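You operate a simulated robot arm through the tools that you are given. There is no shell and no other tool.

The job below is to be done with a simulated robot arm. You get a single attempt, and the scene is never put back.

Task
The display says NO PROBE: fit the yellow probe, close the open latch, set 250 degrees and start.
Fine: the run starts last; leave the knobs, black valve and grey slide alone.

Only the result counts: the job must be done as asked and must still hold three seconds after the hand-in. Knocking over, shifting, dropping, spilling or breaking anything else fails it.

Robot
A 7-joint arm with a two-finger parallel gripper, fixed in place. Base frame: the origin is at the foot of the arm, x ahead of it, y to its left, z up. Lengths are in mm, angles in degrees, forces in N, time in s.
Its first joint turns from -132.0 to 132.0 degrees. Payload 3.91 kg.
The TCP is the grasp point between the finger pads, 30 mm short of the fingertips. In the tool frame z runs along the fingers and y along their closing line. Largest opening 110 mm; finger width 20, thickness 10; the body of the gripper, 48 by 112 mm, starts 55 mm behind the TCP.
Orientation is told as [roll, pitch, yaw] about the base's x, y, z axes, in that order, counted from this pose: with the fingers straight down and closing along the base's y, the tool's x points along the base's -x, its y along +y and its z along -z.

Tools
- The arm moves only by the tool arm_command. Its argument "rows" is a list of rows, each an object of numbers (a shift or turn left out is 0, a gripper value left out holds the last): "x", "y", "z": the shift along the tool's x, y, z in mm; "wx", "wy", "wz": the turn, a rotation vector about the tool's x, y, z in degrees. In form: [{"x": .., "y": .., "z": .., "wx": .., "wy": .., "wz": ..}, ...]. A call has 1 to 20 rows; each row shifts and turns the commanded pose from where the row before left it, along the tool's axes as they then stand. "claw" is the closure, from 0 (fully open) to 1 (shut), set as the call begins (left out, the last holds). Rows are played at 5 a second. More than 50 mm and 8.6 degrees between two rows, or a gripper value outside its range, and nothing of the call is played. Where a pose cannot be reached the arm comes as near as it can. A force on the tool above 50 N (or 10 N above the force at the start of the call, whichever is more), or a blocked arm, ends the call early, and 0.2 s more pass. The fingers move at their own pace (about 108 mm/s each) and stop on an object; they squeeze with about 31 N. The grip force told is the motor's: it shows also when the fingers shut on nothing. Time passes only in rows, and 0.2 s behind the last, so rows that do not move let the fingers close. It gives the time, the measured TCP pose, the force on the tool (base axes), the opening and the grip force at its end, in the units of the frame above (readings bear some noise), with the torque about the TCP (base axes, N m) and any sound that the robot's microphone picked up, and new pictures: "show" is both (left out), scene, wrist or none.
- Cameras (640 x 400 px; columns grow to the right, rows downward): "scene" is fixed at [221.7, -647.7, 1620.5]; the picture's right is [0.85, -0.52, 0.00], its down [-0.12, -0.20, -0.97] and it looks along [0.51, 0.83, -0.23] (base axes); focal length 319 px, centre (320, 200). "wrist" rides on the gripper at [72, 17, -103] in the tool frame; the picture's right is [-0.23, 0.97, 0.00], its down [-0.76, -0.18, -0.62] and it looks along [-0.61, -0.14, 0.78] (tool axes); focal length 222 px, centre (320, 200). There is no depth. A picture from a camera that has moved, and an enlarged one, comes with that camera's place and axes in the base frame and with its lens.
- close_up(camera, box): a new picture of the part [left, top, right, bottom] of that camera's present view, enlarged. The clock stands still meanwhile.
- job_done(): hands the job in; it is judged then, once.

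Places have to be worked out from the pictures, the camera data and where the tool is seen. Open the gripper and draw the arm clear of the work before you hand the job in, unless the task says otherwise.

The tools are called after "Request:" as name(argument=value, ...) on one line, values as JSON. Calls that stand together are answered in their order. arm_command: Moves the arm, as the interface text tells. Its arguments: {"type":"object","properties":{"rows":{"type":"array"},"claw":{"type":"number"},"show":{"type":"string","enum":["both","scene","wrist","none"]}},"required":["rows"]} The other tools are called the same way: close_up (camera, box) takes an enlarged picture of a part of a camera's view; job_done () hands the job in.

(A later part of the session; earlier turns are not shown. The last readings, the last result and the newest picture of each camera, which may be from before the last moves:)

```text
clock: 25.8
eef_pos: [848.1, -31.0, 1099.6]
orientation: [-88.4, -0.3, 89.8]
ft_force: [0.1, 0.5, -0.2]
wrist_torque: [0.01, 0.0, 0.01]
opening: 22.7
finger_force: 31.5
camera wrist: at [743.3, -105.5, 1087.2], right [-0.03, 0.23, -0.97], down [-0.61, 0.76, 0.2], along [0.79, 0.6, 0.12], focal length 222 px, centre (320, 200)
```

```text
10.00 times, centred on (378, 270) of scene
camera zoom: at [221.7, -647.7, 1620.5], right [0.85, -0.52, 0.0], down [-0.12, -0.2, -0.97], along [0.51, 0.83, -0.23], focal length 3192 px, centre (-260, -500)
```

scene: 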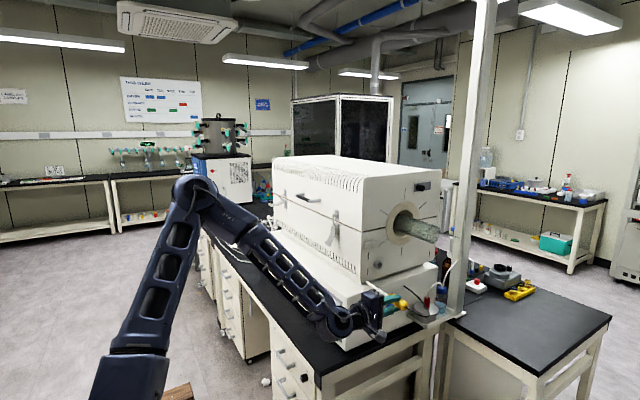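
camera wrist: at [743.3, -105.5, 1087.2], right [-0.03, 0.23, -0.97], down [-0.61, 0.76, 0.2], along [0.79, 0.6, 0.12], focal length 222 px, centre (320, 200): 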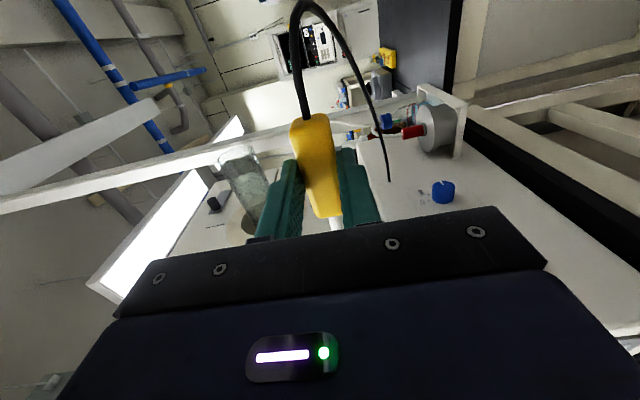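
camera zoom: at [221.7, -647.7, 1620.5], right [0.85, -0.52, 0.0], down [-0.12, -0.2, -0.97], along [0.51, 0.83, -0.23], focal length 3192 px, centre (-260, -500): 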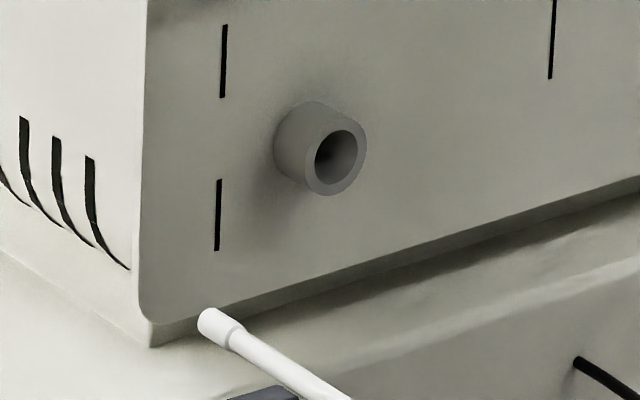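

The port mouth comes out at about (960.5, 150, 1125) and the rod axis at about (872, –, 1100), parallel to y. I'll shift the probe onto the port axis with the tip still about 37 mm short.

Request:
arm_command(rows=[{"y": -9.27, "z": 29.27}, {"y": -9.27, "z": 29.27}, {"y": -9.27, "z": 29.27}, {}], show="both")

Request:
close_up(camera="scene", box=[360, 245, 420, 315])

Request:
close_up(camera="scene", box=[364, 250, 400, 290])

```text
clock: 26.8
eef_pos: [936.4, -32.4, 1124.2]
orientation: [-88.2, -0.2, 89.9]
ft_force: [-0.9, -0.3, -0.6]
wrist_torque: [-0.03, -0.03, 0.02]
opening: 23.1
finger_force: 31.2
camera wrist: at [832.5, -107.0, 1112.4], right [-0.03, 0.23, -0.97], down [-0.61, 0.76, 0.2], along [0.79, 0.6, 0.12], focal length 222 px, centre (320, 200)
```

scene: 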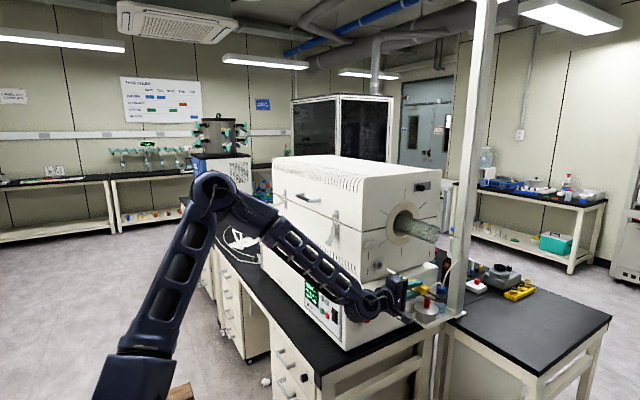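
wrist: 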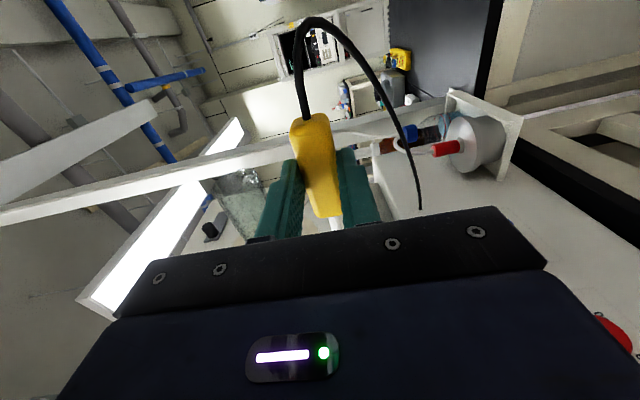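

```text
5.71 times, centred on (390, 280) of scene
camera zoom: at [221.7, -647.7, 1620.5], right [0.85, -0.52, 0.0], down [-0.12, -0.2, -0.97], along [0.51, 0.83, -0.23], focal length 1824 px, centre (-80, -257)
```

zoom: 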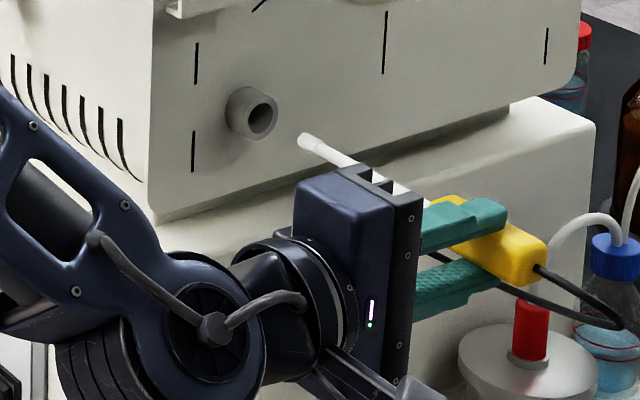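

```text
10.00 times, centred on (382, 270) of scene
camera zoom: at [221.7, -647.7, 1620.5], right [0.85, -0.52, 0.0], down [-0.12, -0.2, -0.97], along [0.51, 0.83, -0.23], focal length 3192 px, centre (-300, -500)
```

zoom: 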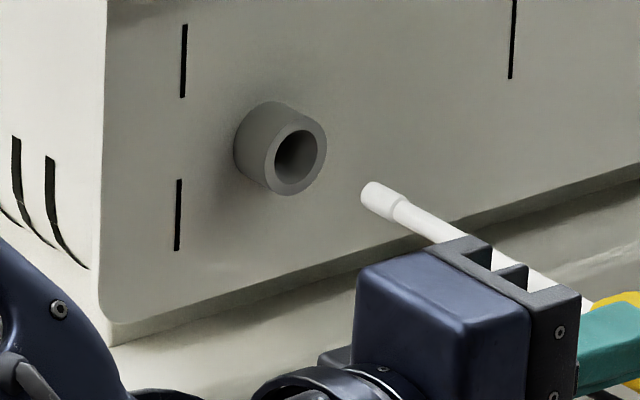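

The rod's line points into the bore in the image. I'll apply a small correction (+1.5 mm x, –1 mm z) and advance to about 7 mm short of the mouth for a check.

Request:
arm_command(rows=[{"y": 1.0, "z": 1.5}, {"x": -10}, {"x": -10}, {"x": -10}, {}], show="none")

Request:
close_up(camera="scene", box=[366, 252, 396, 282])

Request:
close_up(camera="scene", box=[360, 235, 440, 315])

```text
clock: 28.0
eef_pos: [938.6, -1.7, 1124.1]
orientation: [-88.3, -0.3, 89.9]
ft_force: [-0.4, 1.2, -0.1]
wrist_torque: [0.0, 0.02, -0.01]
opening: 22.9
finger_force: 30.9
```

```text
13.33 times, centred on (381, 267) of scene
camera zoom: at [221.7, -647.7, 1620.5], right [0.85, -0.52, 0.0], down [-0.12, -0.2, -0.97], along [0.51, 0.83, -0.23], focal length 4255 px, centre (-493, -693)
```

zoom: 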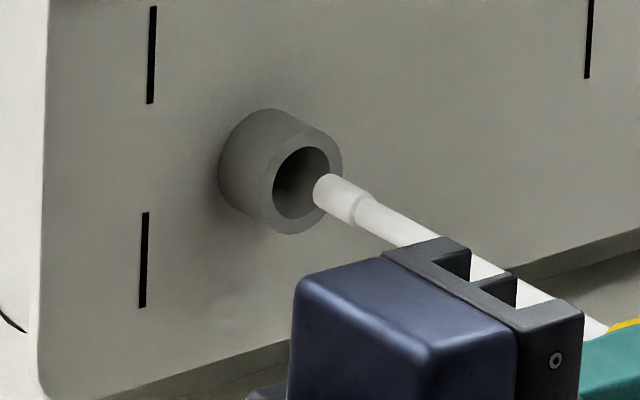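

```text
5.00 times, centred on (400, 275) of scene
camera zoom: at [221.7, -647.7, 1620.5], right [0.85, -0.52, 0.0], down [-0.12, -0.2, -0.97], along [0.51, 0.83, -0.23], focal length 1596 px, centre (-80, -175)
```

zoom: 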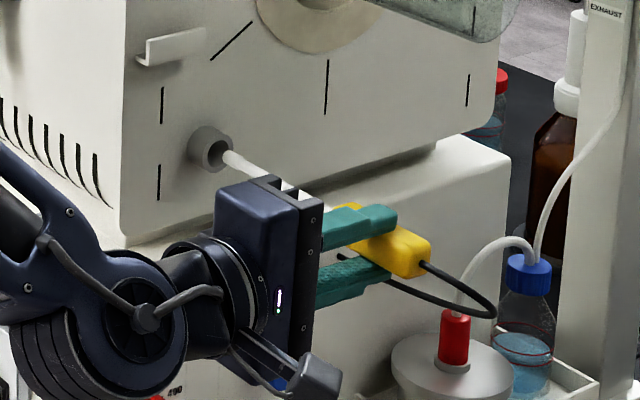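

The tip is just short of the mouth and heading for its centre. I'll advance 8 mm more and look for the rim covering the tip.

Request:
arm_command(rows=[{"x": -4}, {"x": -4}, {}], show="none")

Request:
close_up(camera="scene", box=[369, 255, 389, 275])

```text
clock: 28.8
eef_pos: [938.1, 5.5, 1123.1]
orientation: [-88.1, -0.3, 89.8]
ft_force: [0.3, -0.2, -1.0]
wrist_torque: [-0.02, 0.02, 0.01]
opening: 23.2
finger_force: 31.3
```

```text
16.00 times, centred on (379, 265) of scene
camera zoom: at [221.7, -647.7, 1620.5], right [0.85, -0.52, 0.0], down [-0.12, -0.2, -0.97], along [0.51, 0.83, -0.23], focal length 5106 px, centre (-624, -840)
```

zoom: 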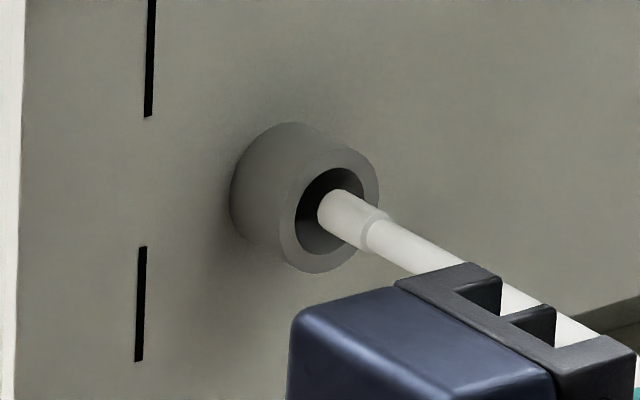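

There has been no contact and the tip is centred in the bore opening. I'll keep going in small steps.

Request:
arm_command(rows=[{"x": -3}, {"x": -3}, {}], show="none")

Request:
close_up(camera="scene", box=[369, 255, 389, 275])

```text
clock: 29.6
eef_pos: [937.6, 12.2, 1123.8]
orientation: [-88.3, -0.2, 89.7]
ft_force: [-0.9, 0.3, -0.9]
wrist_torque: [0.01, -0.03, 0.0]
opening: 23.1
finger_force: 30.7
```

```text
16.00 times, centred on (379, 265) of scene
camera zoom: at [221.7, -647.7, 1620.5], right [0.85, -0.52, 0.0], down [-0.12, -0.2, -0.97], along [0.51, 0.83, -0.23], focal length 5106 px, centre (-624, -840)
```

zoom: 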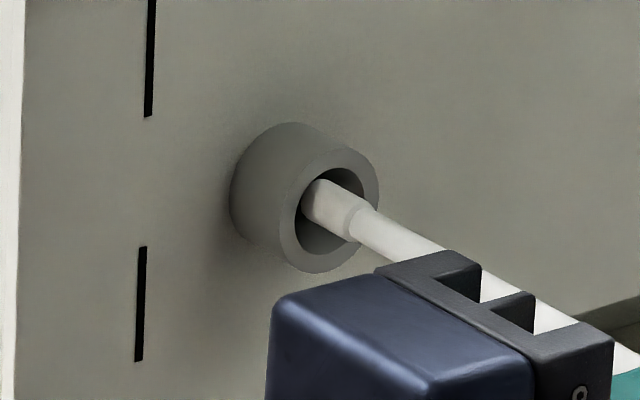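

The tip now looks shaded inside the bore and the forces are still near zero. Another small step will show whether the rim hides it.

Request:
arm_command(rows=[{"x": -3}, {"x": -3}, {}], show="none")

Request:
close_up(camera="scene", box=[369, 255, 389, 275])

```text
clock: 30.4
eef_pos: [938.4, 16.8, 1123.5]
orientation: [-88.2, -0.2, 89.7]
ft_force: [0.4, -0.5, -1.1]
wrist_torque: [-0.03, -0.01, -0.02]
opening: 23.0
finger_force: 31.4
```

```text
16.00 times, centred on (379, 265) of scene
camera zoom: at [221.7, -647.7, 1620.5], right [0.85, -0.52, 0.0], down [-0.12, -0.2, -0.97], along [0.51, 0.83, -0.23], focal length 5106 px, centre (-624, -840)
```

zoom: 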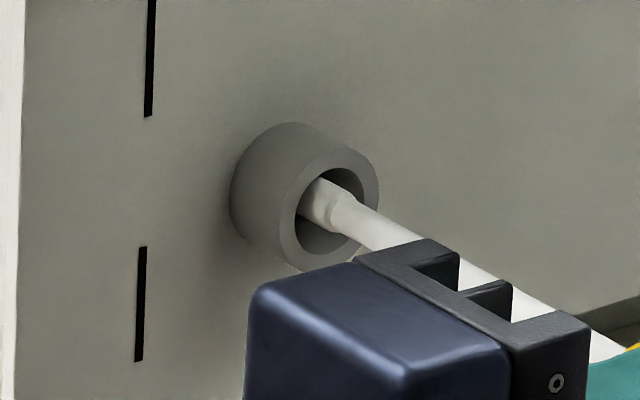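

The rim now hides the tip, so the rod is inside the bore on axis with no side load. I'll push it in further and watch the forces.

Request:
arm_command(rows=[{"x": -8}, {"x": -8}, {"x": -8}, {"x": -8}, {"x": -8}, {}], show="none")

Request:
close_up(camera="scene", box=[350, 235, 430, 315])

```text
clock: 31.8
eef_pos: [938.5, 59.0, 1124.6]
orientation: [-88.2, -0.3, 89.9]
ft_force: [2.0, -0.4, -3.4]
wrist_torque: [-0.36, 0.05, -0.16]
opening: 23.0
finger_force: 30.9
```

```text
5.00 times, centred on (390, 275) of scene
camera zoom: at [221.7, -647.7, 1620.5], right [0.85, -0.52, 0.0], down [-0.12, -0.2, -0.97], along [0.51, 0.83, -0.23], focal length 1596 px, centre (-30, -175)
```

zoom: 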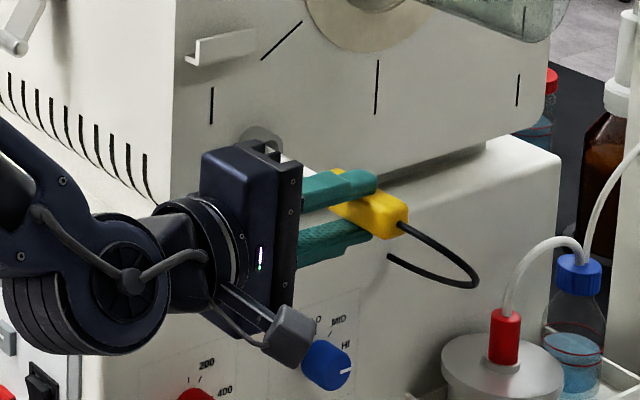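

A light contact shows (–3.4 N in z, +2 N in x at the tip), so the probe is slightly high and slightly short in x. I'll shift it by about 1.5 mm and continue the insertion.

Request:
arm_command(rows=[{"y": 1.5, "z": 1.0}, {"x": -6}, {"x": -6}, {"x": -6}, {}], show="none")

Request:
close_up(camera="scene", box=[350, 235, 430, 315])

```text
clock: 33.0
eef_pos: [938.8, 75.4, 1122.9]
orientation: [-88.2, -0.2, 89.7]
ft_force: [-0.5, -0.8, -0.8]
wrist_torque: [0.01, 0.03, 0.01]
opening: 23.1
finger_force: 31.1
```

```text
5.00 times, centred on (390, 275) of scene
camera zoom: at [221.7, -647.7, 1620.5], right [0.85, -0.52, 0.0], down [-0.12, -0.2, -0.97], along [0.51, 0.83, -0.23], focal length 1596 px, centre (-30, -175)
```

zoom: 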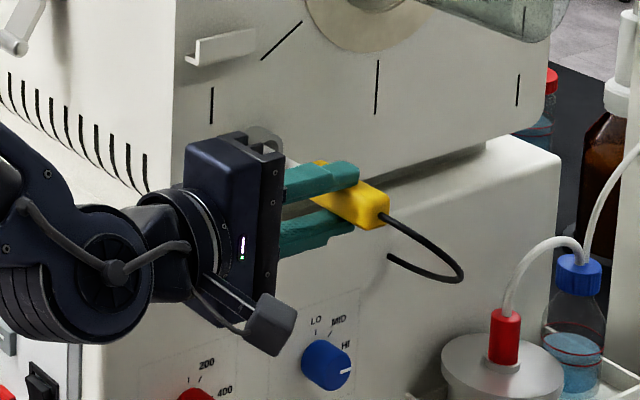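

The contact force is gone. About 36 mm remain until the handle meets the boss, so I'll advance 24 mm and then creep.

Request:
arm_command(rows=[{"x": -6}, {"x": -6}, {"x": -6}, {"x": -6}, {}], show="none")

Request:
close_up(camera="scene", box=[350, 235, 430, 315])

Request:
close_up(camera="scene", box=[300, 270, 345, 330])

```text
clock: 34.2
eef_pos: [939.1, 100.6, 1124.7]
orientation: [-88.2, -0.3, 89.9]
ft_force: [-0.2, -1.0, -1.3]
wrist_torque: [0.0, 0.05, 0.03]
opening: 23.1
finger_force: 31.0
```

```text
5.00 times, centred on (390, 275) of scene
camera zoom: at [221.7, -647.7, 1620.5], right [0.85, -0.52, 0.0], down [-0.12, -0.2, -0.97], along [0.51, 0.83, -0.23], focal length 1596 px, centre (-30, -175)
```

zoom: 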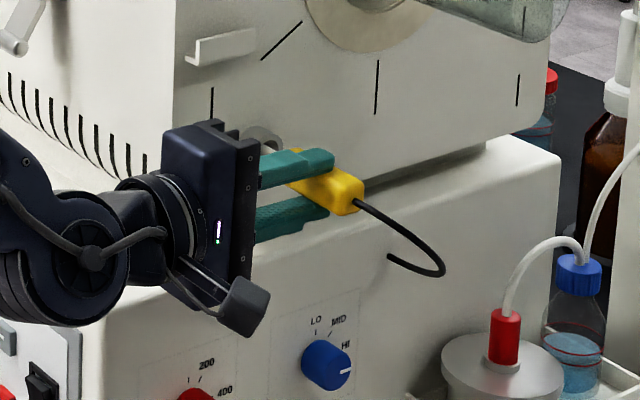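

```text
6.67 times, centred on (322, 300) of scene
camera zoom: at [221.7, -647.7, 1620.5], right [0.85, -0.52, 0.0], down [-0.12, -0.2, -0.97], along [0.51, 0.83, -0.23], focal length 2128 px, centre (303, -467)
```

zoom: 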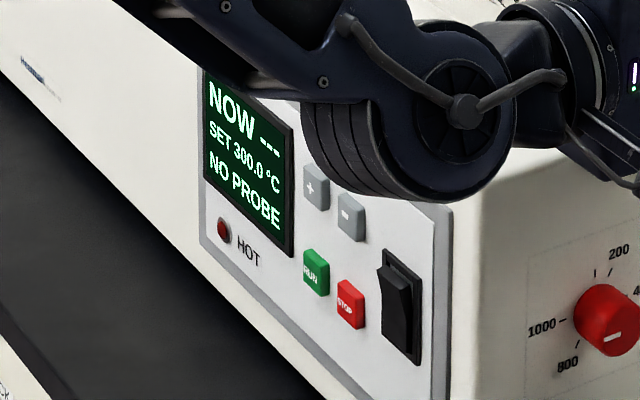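

The handle is now close to the boss and the display still reads NO PROBE. I'll creep in the last millimetres until I feel the stop.

Request:
arm_command(rows=[{"x": -3}, {"x": -3}, {"x": -2}, {}], show="none")

Request:
close_up(camera="scene", box=[370, 250, 410, 290])

Request:
close_up(camera="scene", box=[300, 270, 345, 330])

```text
clock: 35.2
eef_pos: [939.5, 108.2, 1122.4]
orientation: [-88.2, -0.2, 89.9]
ft_force: [0.0, 0.0, -0.3]
wrist_torque: [0.04, 0.02, 0.01]
opening: 23.1
finger_force: 31.3
```

```text
10.00 times, centred on (390, 270) of scene
camera zoom: at [221.7, -647.7, 1620.5], right [0.85, -0.52, 0.0], down [-0.12, -0.2, -0.97], along [0.51, 0.83, -0.23], focal length 3192 px, centre (-380, -500)
```

zoom: 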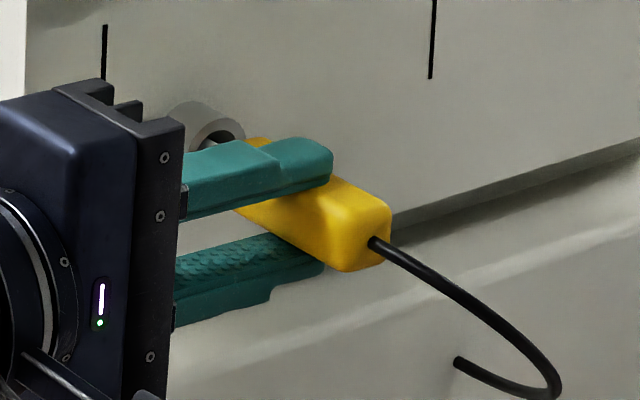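

```text
6.67 times, centred on (322, 300) of scene
camera zoom: at [221.7, -647.7, 1620.5], right [0.85, -0.52, 0.0], down [-0.12, -0.2, -0.97], along [0.51, 0.83, -0.23], focal length 2128 px, centre (303, -467)
```

zoom: 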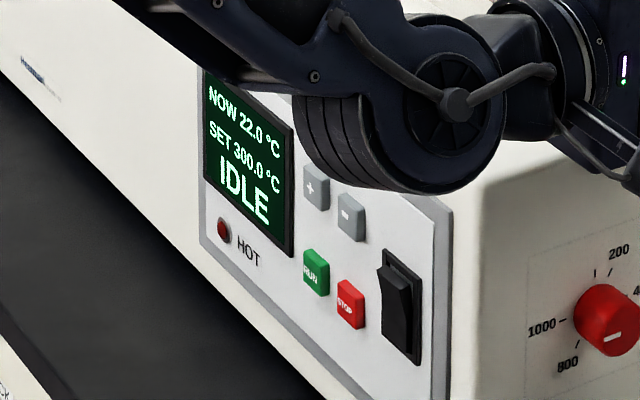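

The display now shows "NOW 22.0 °C … IDLE", so the probe is detected. I'll seat it fully with a few more millimetres to the stop.

Request:
arm_command(rows=[{"x": -2}, {"x": -2}, {}], show="none")

Request:
close_up(camera="scene", box=[370, 250, 410, 290])

```text
clock: 36.0
eef_pos: [939.5, 112.0, 1122.8]
orientation: [-88.2, -0.3, 89.8]
ft_force: [-0.5, 0.6, -0.9]
wrist_torque: [-0.02, -0.02, -0.06]
opening: 23.1
finger_force: 31.0
```

```text
10.00 times, centred on (390, 270) of scene
camera zoom: at [221.7, -647.7, 1620.5], right [0.85, -0.52, 0.0], down [-0.12, -0.2, -0.97], along [0.51, 0.83, -0.23], focal length 3192 px, centre (-380, -500)
```

zoom: 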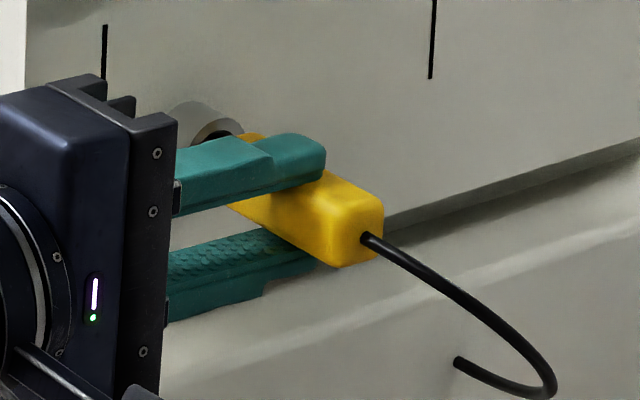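

Still no stop force, though the handle is almost at the boss. I'll give it two more small steps.

Request:
arm_command(rows=[{"x": -2}, {"x": -1}, {}], show="none")

Request:
close_up(camera="scene", box=[370, 250, 410, 290])

```text
clock: 36.8
eef_pos: [938.9, 115.0, 1123.0]
orientation: [-88.2, -0.3, 89.9]
ft_force: [0.0, 0.0, -1.7]
wrist_torque: [0.0, 0.04, 0.0]
opening: 23.3
finger_force: 31.7
```

```text
10.00 times, centred on (390, 270) of scene
camera zoom: at [221.7, -647.7, 1620.5], right [0.85, -0.52, 0.0], down [-0.12, -0.2, -0.97], along [0.51, 0.83, -0.23], focal length 3192 px, centre (-380, -500)
```

zoom: 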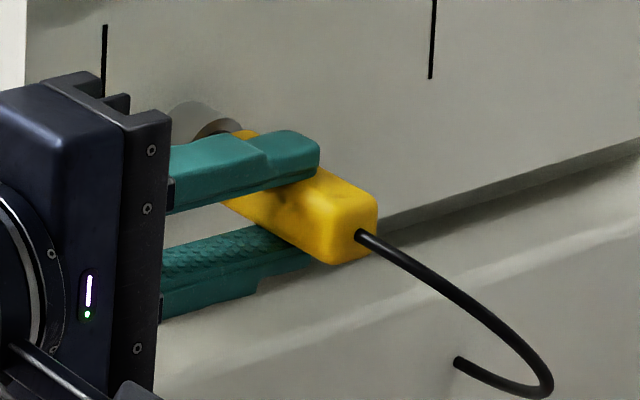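

Forces are still near zero, so I'll keep creeping to the stop.

Request:
arm_command(rows=[{"x": -1.5}, {"x": -1.5}, {}], show="none")

Request:
close_up(camera="scene", box=[370, 250, 410, 290])

```text
clock: 37.6
eef_pos: [939.1, 117.4, 1122.6]
orientation: [-88.3, -0.2, 89.8]
ft_force: [0.4, 0.5, -0.2]
wrist_torque: [-0.02, 0.02, 0.01]
opening: 23.3
finger_force: 31.6
```

```text
10.00 times, centred on (390, 270) of scene
camera zoom: at [221.7, -647.7, 1620.5], right [0.85, -0.52, 0.0], down [-0.12, -0.2, -0.97], along [0.51, 0.83, -0.23], focal length 3192 px, centre (-380, -500)
```

zoom: 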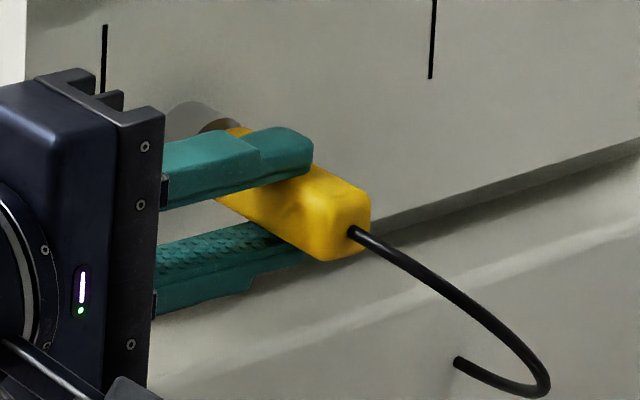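

There is still no contact, so I'll advance another 3 mm.

Request:
arm_command(rows=[{"x": -1.5}, {"x": -1.5}, {}], show="none")

Request:
close_up(camera="scene", box=[370, 250, 410, 290])

```text
clock: 38.4
eef_pos: [939.7, 120.2, 1124.3]
orientation: [-88.2, -0.2, 89.7]
ft_force: [-0.2, -10.9, 0.2]
wrist_torque: [-0.06, -0.01, -0.15]
opening: 23.2
finger_force: 30.9
```

```text
10.00 times, centred on (390, 270) of scene
camera zoom: at [221.7, -647.7, 1620.5], right [0.85, -0.52, 0.0], down [-0.12, -0.2, -0.97], along [0.51, 0.83, -0.23], focal length 3192 px, centre (-380, -500)
```

zoom: 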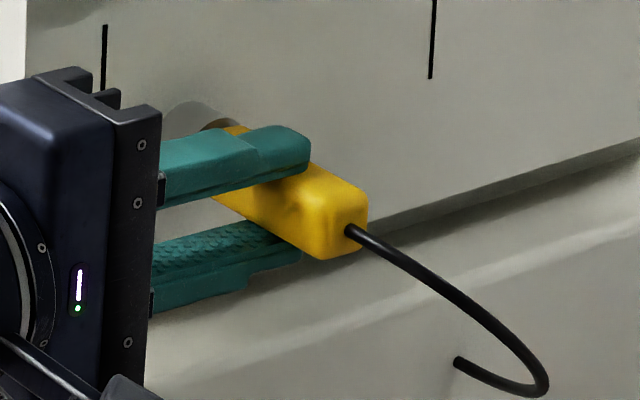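

A –10.9 N reading at y≈120 shows the handle is seated on the boss. I'll open the fingers partway to release it, then check before retreating.

Request:
arm_command(claw=0.55, rows=[{}, {}, {}], show="none")

Request:
close_up(camera="scene", box=[370, 250, 410, 290])

Request:
close_up(camera="scene", box=[300, 270, 345, 330])

```text
clock: 39.2
eef_pos: [938.9, 120.4, 1122.9]
orientation: [-88.3, -0.3, 89.7]
ft_force: [0.4, 0.5, 0.5]
wrist_torque: [-0.02, 0.0, -0.04]
opening: 49.7
finger_force: 0.1
```

```text
10.00 times, centred on (390, 270) of scene
camera zoom: at [221.7, -647.7, 1620.5], right [0.85, -0.52, 0.0], down [-0.12, -0.2, -0.97], along [0.51, 0.83, -0.23], focal length 3192 px, centre (-380, -500)
```

zoom: 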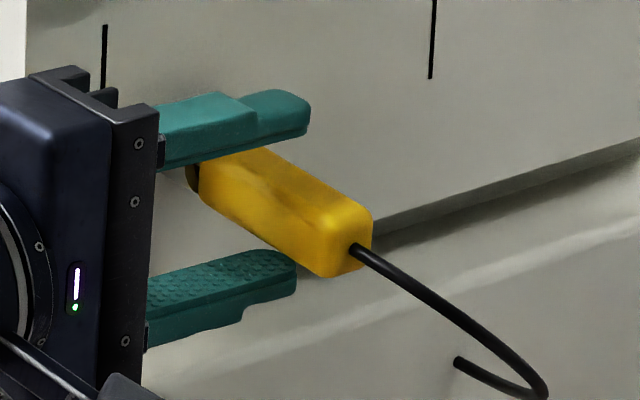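

```text
6.67 times, centred on (322, 300) of scene
camera zoom: at [221.7, -647.7, 1620.5], right [0.85, -0.52, 0.0], down [-0.12, -0.2, -0.97], along [0.51, 0.83, -0.23], focal length 2128 px, centre (303, -467)
```

zoom: 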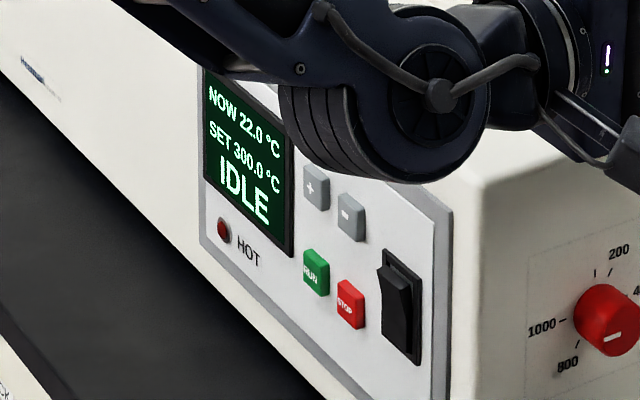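

The handle rests in the port and the display still shows IDLE. I'll withdraw the open fingers straight back along –x.

Request:
arm_command(rows=[{"z": -20}, {"z": -20}, {"z": -25}, {"z": -30}, {"z": -30}, {"z": -25}, {}], show="both")

Request:
close_up(camera="scene", box=[350, 235, 430, 315])

```text
clock: 40.8
eef_pos: [789.7, 122.6, 1128.7]
orientation: [-88.2, -0.3, 89.9]
ft_force: [0.6, 0.1, 0.4]
wrist_torque: [-0.02, -0.01, 0.03]
opening: 49.3
finger_force: 0.0
camera wrist: at [686.1, 48.4, 1115.7], right [-0.03, 0.23, -0.97], down [-0.61, 0.76, 0.2], along [0.79, 0.6, 0.12], focal length 222 px, centre (320, 200)
```

scene: 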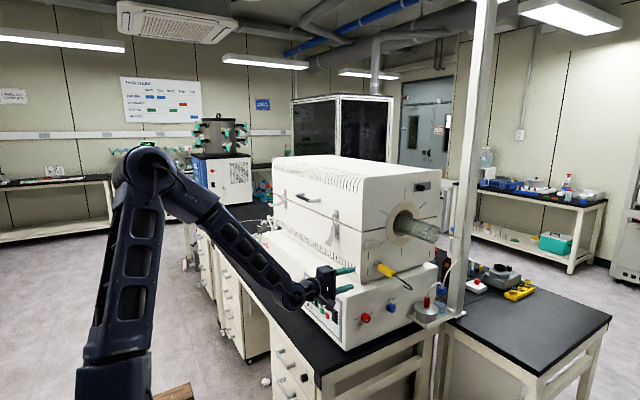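
wrist: 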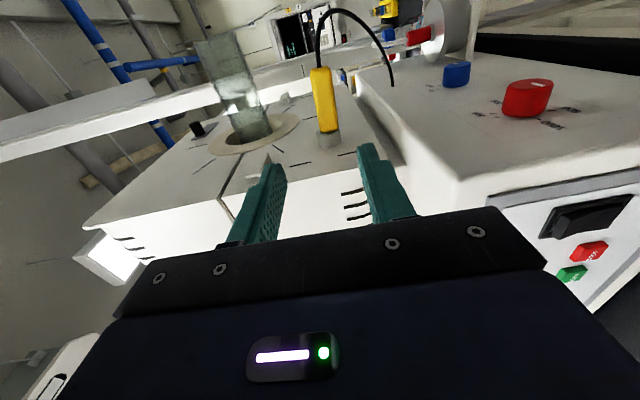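

```text
5.00 times, centred on (390, 275) of scene
camera zoom: at [221.7, -647.7, 1620.5], right [0.85, -0.52, 0.0], down [-0.12, -0.2, -0.97], along [0.51, 0.83, -0.23], focal length 1596 px, centre (-30, -175)
```

zoom: 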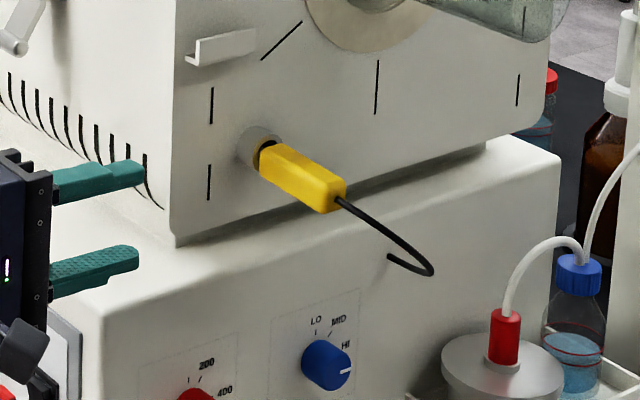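

The probe stays in the port and the hand is clear. Next is the open latch at y≈796: I'll swing toward it, yawing the tool to point outward at it, and stay in front of the furnace.

Request:
arm_command(rows=[{"x": -42, "y": -13.4, "z": -15.6, "wy": -5.5, "wz": -0.17}, {"x": -43.3, "y": -13.4, "z": -11.5, "wy": -5.5, "wz": -0.17}, {"x": -44.2, "y": -13.4, "z": -7.3, "wy": -5.5, "wz": -0.17}, {"x": -44.7, "y": -13.4, "z": -3.0, "wy": -5.5, "wz": -0.17}, {"x": -44.8, "y": -13.4, "z": 1.3, "wy": -5.5, "wz": -0.17}, {"x": -44.5, "y": -13.4, "z": 5.6, "wy": -5.5, "wz": -0.17}, {"x": -43.7, "y": -13.4, "z": 9.8, "wy": -5.5, "wz": -0.17}, {"x": -42.6, "y": -13.4, "z": 13.9, "wy": -5.5, "wz": -0.17}, {"x": -41, "y": -13.4, "z": 18}, {}], show="both")

```text
clock: 43.0
eef_pos: [654.1, 501.0, 1249.3]
orientation: [-88.4, -0.1, 133.9]
ft_force: [0.4, -0.9, 1.5]
wrist_torque: [-0.01, -0.02, -0.01]
opening: 49.2
finger_force: 0.0
camera wrist: at [629.1, 375.2, 1236.3], right [-0.18, 0.15, -0.97], down [-0.97, 0.12, 0.2], along [0.15, 0.98, 0.12], focal length 222 px, centre (320, 200)
```

scene: 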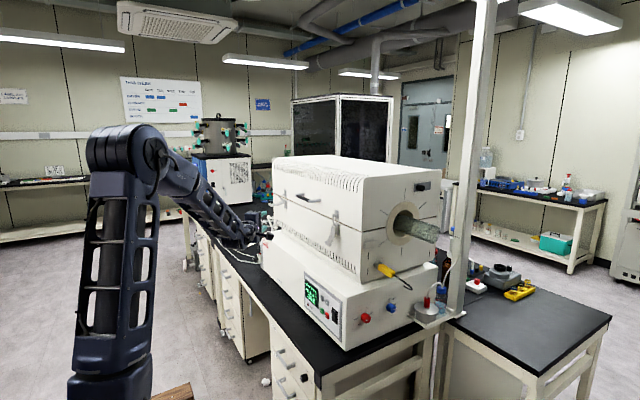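
wrist: 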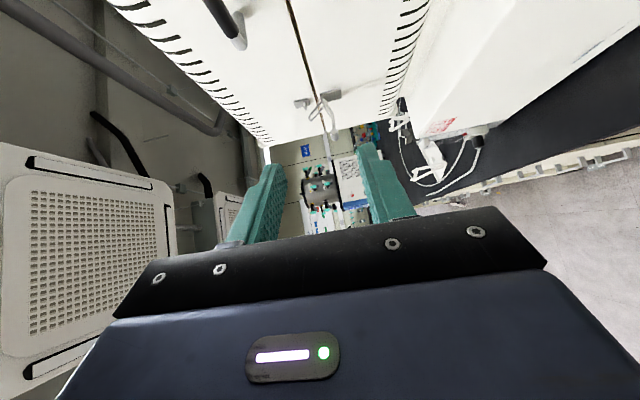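

The latch lies almost straight ahead of the fingers. I'll enlarge both camera views of it.

Request:
close_up(camera="wrist", box=[280, 70, 370, 160])

Request:
close_up(camera="scene", box=[260, 185, 300, 245])

Request:
close_up(camera="scene", box=[220, 180, 290, 260])

```text
4.44 times, centred on (325, 115) of wrist
camera zoom: at [629.1, 375.2, 1236.3], right [-0.18, 0.15, -0.97], down [-0.97, 0.12, 0.2], along [0.15, 0.98, 0.12], focal length 987 px, centre (298, 578)
```

zoom: 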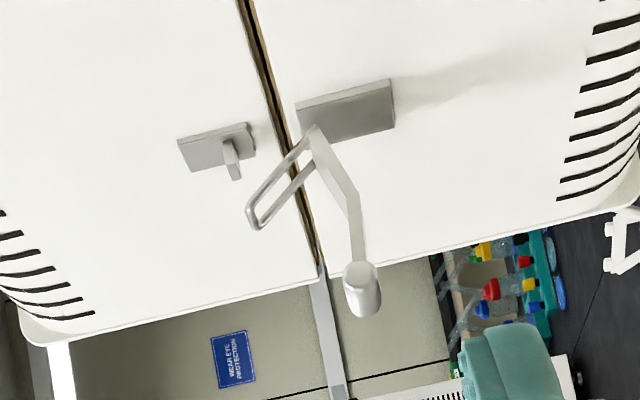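

```text
6.67 times, centred on (280, 215) of scene
camera zoom: at [221.7, -647.7, 1620.5], right [0.85, -0.52, 0.0], down [-0.12, -0.2, -0.97], along [0.51, 0.83, -0.23], focal length 2128 px, centre (587, 100)
```

zoom: 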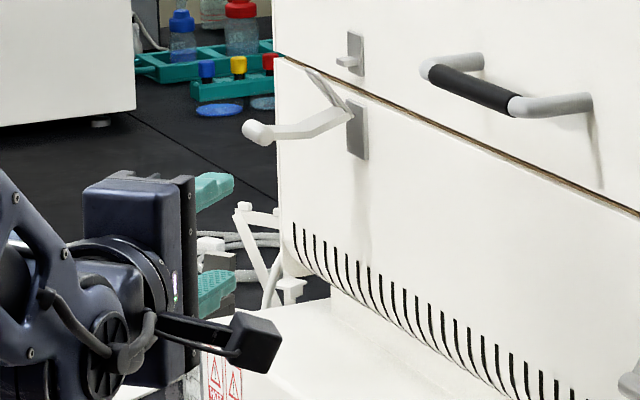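

```text
5.00 times, centred on (255, 220) of scene
camera zoom: at [221.7, -647.7, 1620.5], right [0.85, -0.52, 0.0], down [-0.12, -0.2, -0.97], along [0.51, 0.83, -0.23], focal length 1596 px, centre (645, 100)
```

zoom: 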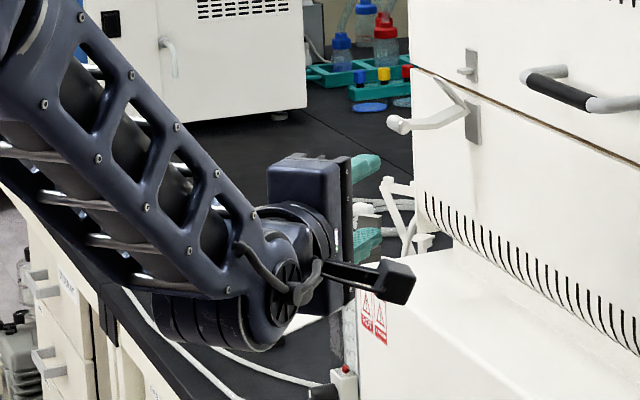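

The lever tip bar comes out near (808, y 771–801, 1235) and the pivot near (880, 783, 1241). The closed position should be about (846, 783, 1174). I'll shut the fingers and approach to a standoff in front of and above the bar, checking the reach.

Request:
arm_command(claw=1, rows=[{"x": -14.7, "y": -9.6, "z": 40.7}, {"x": -14.7, "y": -9.6, "z": 40.7}, {"x": -14.7, "y": -9.6, "z": 40.7}, {"x": -14.7, "y": -9.6, "z": 40.7}, {"x": -14.7, "y": -9.6, "z": 40.7}, {"x": -14.7, "y": -9.6, "z": 40.7}, {"wx": 7}, {"wx": 7}, {}], show="both")

Request:
close_up(camera="scene", box=[220, 180, 300, 260])

Request:
close_up(camera="wrist", box=[240, 40, 420, 220])

```text
clock: 45.0
eef_pos: [769.6, 734.8, 1301.4]
orientation: [-102.5, -0.1, 133.9]
ft_force: [0.0, 0.2, -0.3]
wrist_torque: [0.01, 0.02, 0.01]
opening: 0.0
finger_force: 30.4
camera wrist: at [749.7, 613.0, 1263.8], right [-0.01, 0.31, -0.95], down [-0.99, 0.1, 0.04], along [0.11, 0.94, 0.31], focal length 222 px, centre (320, 200)
```

scene: 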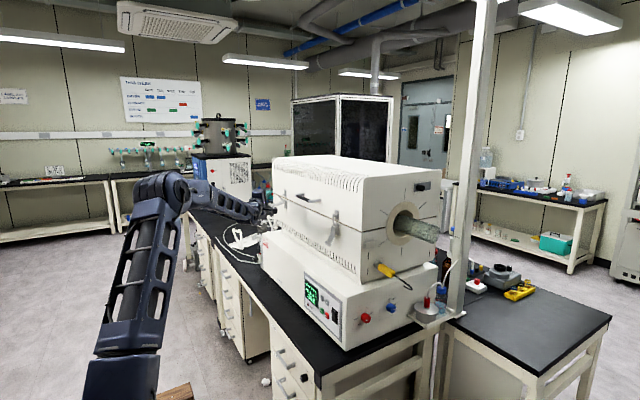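
wrist: 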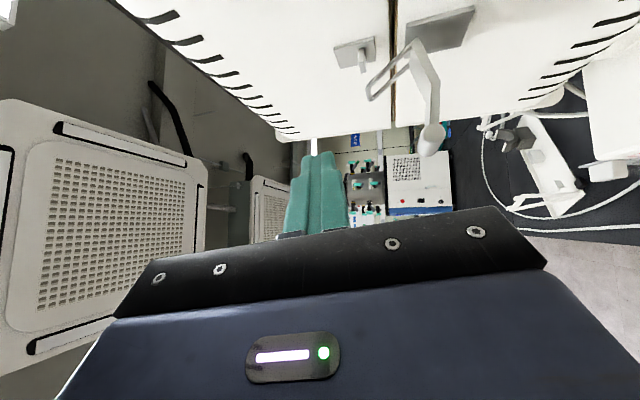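

```text
5.00 times, centred on (260, 220) of scene
camera zoom: at [221.7, -647.7, 1620.5], right [0.85, -0.52, 0.0], down [-0.12, -0.2, -0.97], along [0.51, 0.83, -0.23], focal length 1596 px, centre (620, 100)
```

zoom: 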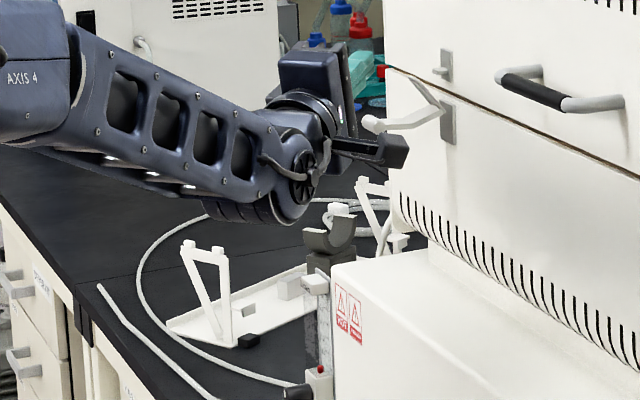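

```text
2.22 times, centred on (330, 130) of wrist
camera zoom: at [749.7, 613.0, 1263.8], right [-0.01, 0.31, -0.95], down [-0.99, 0.1, 0.04], along [0.11, 0.94, 0.31], focal length 494 px, centre (298, 356)
```

zoom: 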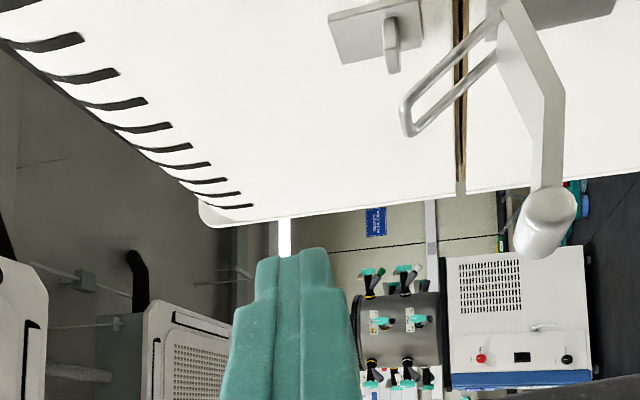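

The pose is reachable, and the near view refines the bar centre to about (806, 780, 1236). I'll place the closed fingers above the bar, about 10 mm off contact.

Request:
arm_command(rows=[{"x": -3.65, "y": 9.5, "z": 16.45}, {"x": -3.65, "y": 9.5, "z": 16.45}, {"y": 14.65, "z": -3.25}, {"y": 14.65, "z": -3.25}, {}], show="both")

Request:
close_up(camera="scene", box=[240, 180, 300, 240])

Request:
close_up(camera="wrist", box=[240, 40, 420, 220])

```text
clock: 46.2
eef_pos: [791.2, 764.7, 1257.8]
orientation: [-102.4, -0.2, 133.8]
ft_force: [0.1, -0.2, 0.1]
wrist_torque: [0.02, 0.02, -0.01]
opening: 0.0
finger_force: 31.0
camera wrist: at [771.2, 643.4, 1222.0], right [-0.01, 0.31, -0.95], down [-0.99, 0.1, 0.04], along [0.11, 0.94, 0.31], focal length 222 px, centre (320, 200)
```

scene: 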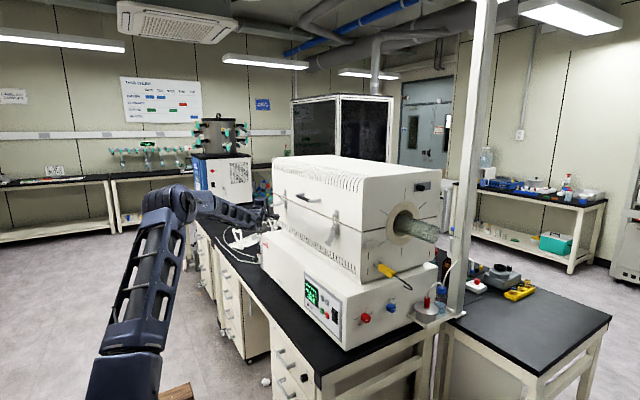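
wrist: 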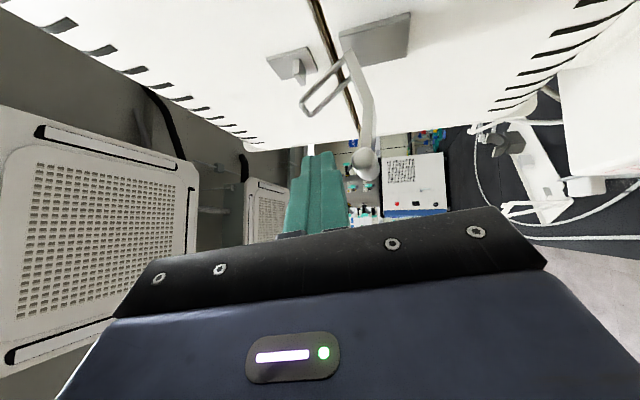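

```text
6.67 times, centred on (270, 210) of scene
camera zoom: at [221.7, -647.7, 1620.5], right [0.85, -0.52, 0.0], down [-0.12, -0.2, -0.97], along [0.51, 0.83, -0.23], focal length 2128 px, centre (653, 133)
```

zoom: 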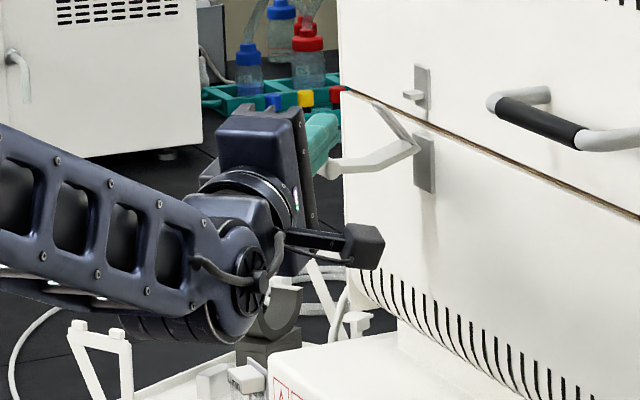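

```text
2.22 times, centred on (330, 130) of wrist
camera zoom: at [771.2, 643.4, 1222.0], right [-0.01, 0.31, -0.95], down [-0.99, 0.1, 0.04], along [0.11, 0.94, 0.31], focal length 494 px, centre (298, 356)
```

zoom: 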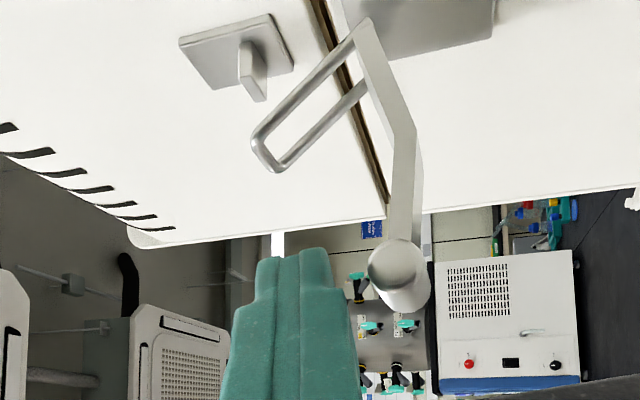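

The fingers are about 9 mm above the bar and centred on it in y. I'll lower them to contact and press the first 10° of the lever's arc, then check.

Request:
arm_command(rows=[{"y": 8.8, "z": -1.9}, {"x": 0.75, "y": 6.4, "z": -0.6}, {"x": 0.75, "y": 6.4, "z": -0.6}, {}], show="none")

Request:
close_up(camera="wrist", box=[240, 40, 420, 220])

Request:
close_up(camera="scene", box=[250, 180, 300, 230])

```text
clock: 47.2
eef_pos: [794.0, 763.6, 1238.6]
orientation: [-102.4, -0.1, 133.8]
ft_force: [-1.1, 0.5, 1.5]
wrist_torque: [0.03, -0.03, 0.01]
opening: 0.0
finger_force: 30.7
```

```text
2.22 times, centred on (330, 130) of wrist
camera zoom: at [773.0, 643.3, 1200.6], right [-0.01, 0.31, -0.95], down [-0.99, 0.1, 0.04], along [0.11, 0.94, 0.31], focal length 494 px, centre (298, 356)
```

zoom: 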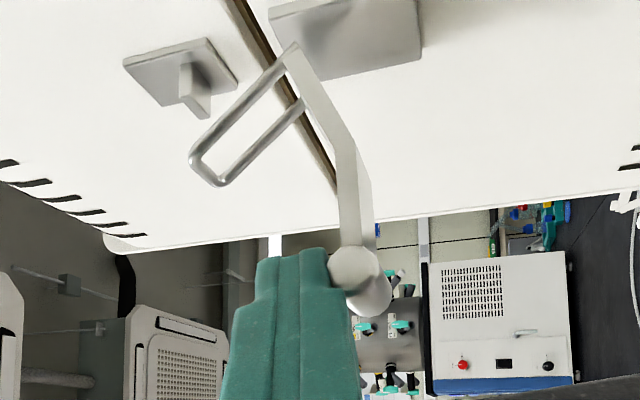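

```text
8.00 times, centred on (275, 205) of scene
camera zoom: at [221.7, -647.7, 1620.5], right [0.85, -0.52, 0.0], down [-0.12, -0.2, -0.97], along [0.51, 0.83, -0.23], focal length 2553 px, centre (680, 160)
```

zoom: 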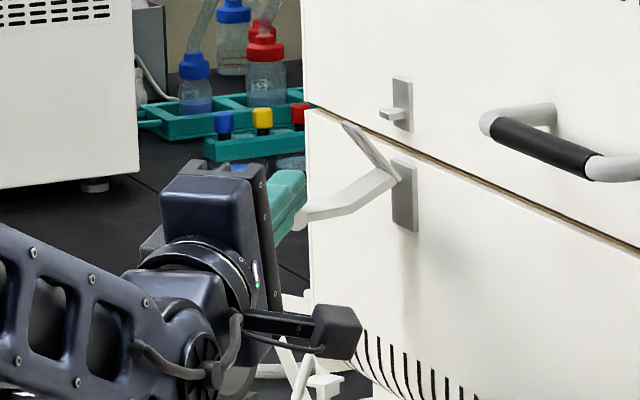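

The fingers touch the bar with only light force and the lever has begun to move. I'll follow the arc down, reaching slightly further over the bar.

Request:
arm_command(rows=[{"x": 1.4, "y": 6.3, "z": 1.6}, {"x": 1.4, "y": 6.3, "z": 1.6}, {"x": 2.2, "y": 6.0, "z": 2.5}, {"x": 2.2, "y": 6.0, "z": 2.5}, {}], show="none")

Request:
close_up(camera="wrist", box=[240, 40, 420, 220])

Request:
close_up(camera="scene", box=[250, 180, 300, 230])

```text
clock: 48.4
eef_pos: [808.4, 767.3, 1214.8]
orientation: [-102.5, -0.1, 133.8]
ft_force: [1.3, 0.3, -0.3]
wrist_torque: [0.0, 0.0, 0.03]
opening: 0.0
finger_force: 31.4
```

```text
2.22 times, centred on (330, 130) of wrist
camera zoom: at [787.4, 647.3, 1178.1], right [-0.01, 0.31, -0.95], down [-0.99, 0.1, 0.04], along [0.11, 0.94, 0.31], focal length 494 px, centre (298, 356)
```

zoom: 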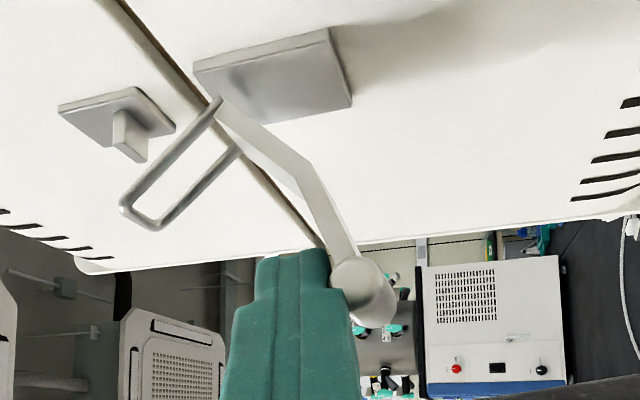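

```text
8.00 times, centred on (275, 205) of scene
camera zoom: at [221.7, -647.7, 1620.5], right [0.85, -0.52, 0.0], down [-0.12, -0.2, -0.97], along [0.51, 0.83, -0.23], focal length 2553 px, centre (680, 160)
```

zoom: 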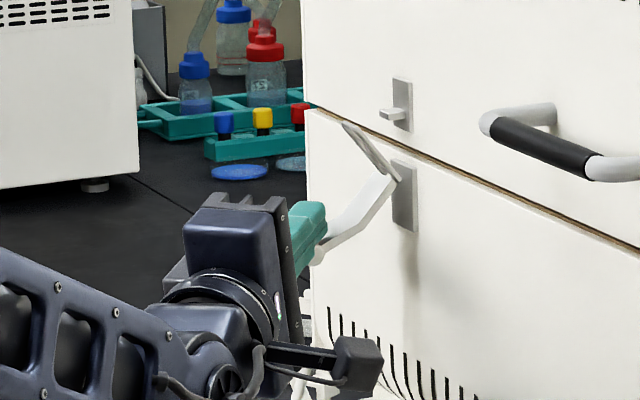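

The lever follows freely with almost no force. I'll continue the next part of the arc.

Request:
arm_command(rows=[{"x": 2.8, "y": 5.5, "z": 1.75}, {"x": 2.8, "y": 5.5, "z": 1.75}, {"x": 3.35, "y": 4.9, "z": 2.5}, {"x": 3.35, "y": 4.9, "z": 2.5}, {}], show="none")

Request:
close_up(camera="wrist", box=[240, 40, 420, 220])

Request:
close_up(camera="scene", box=[250, 180, 300, 230])

```text
clock: 49.6
eef_pos: [825.2, 767.5, 1195.7]
orientation: [-102.4, -0.2, 133.8]
ft_force: [0.5, 0.6, -0.4]
wrist_torque: [-0.01, -0.02, 0.01]
opening: 0.0
finger_force: 31.3
```

```text
2.22 times, centred on (330, 130) of wrist
camera zoom: at [805.5, 647.4, 1159.2], right [-0.01, 0.31, -0.95], down [-0.99, 0.1, 0.04], along [0.11, 0.94, 0.31], focal length 494 px, centre (298, 356)
```

zoom: 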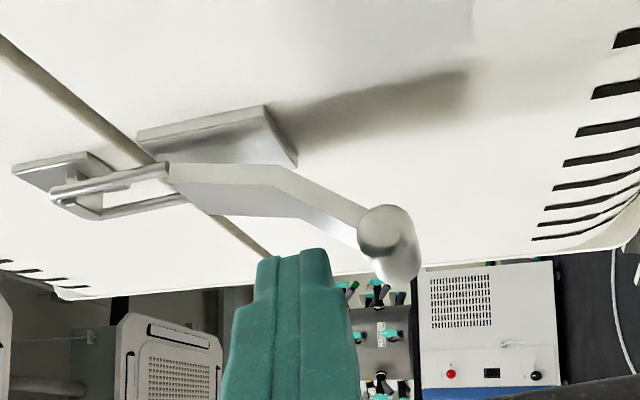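

```text
8.00 times, centred on (275, 205) of scene
camera zoom: at [221.7, -647.7, 1620.5], right [0.85, -0.52, 0.0], down [-0.12, -0.2, -0.97], along [0.51, 0.83, -0.23], focal length 2553 px, centre (680, 160)
```

zoom: 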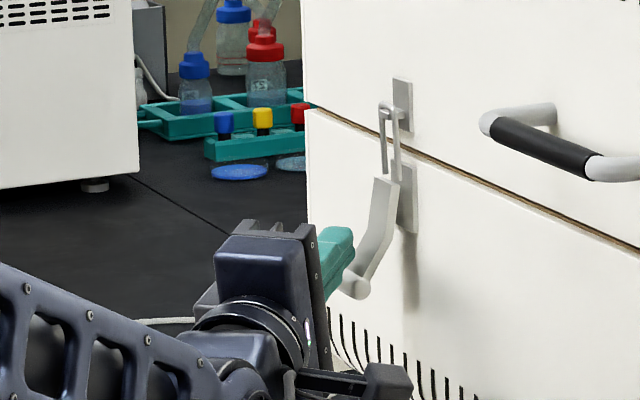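

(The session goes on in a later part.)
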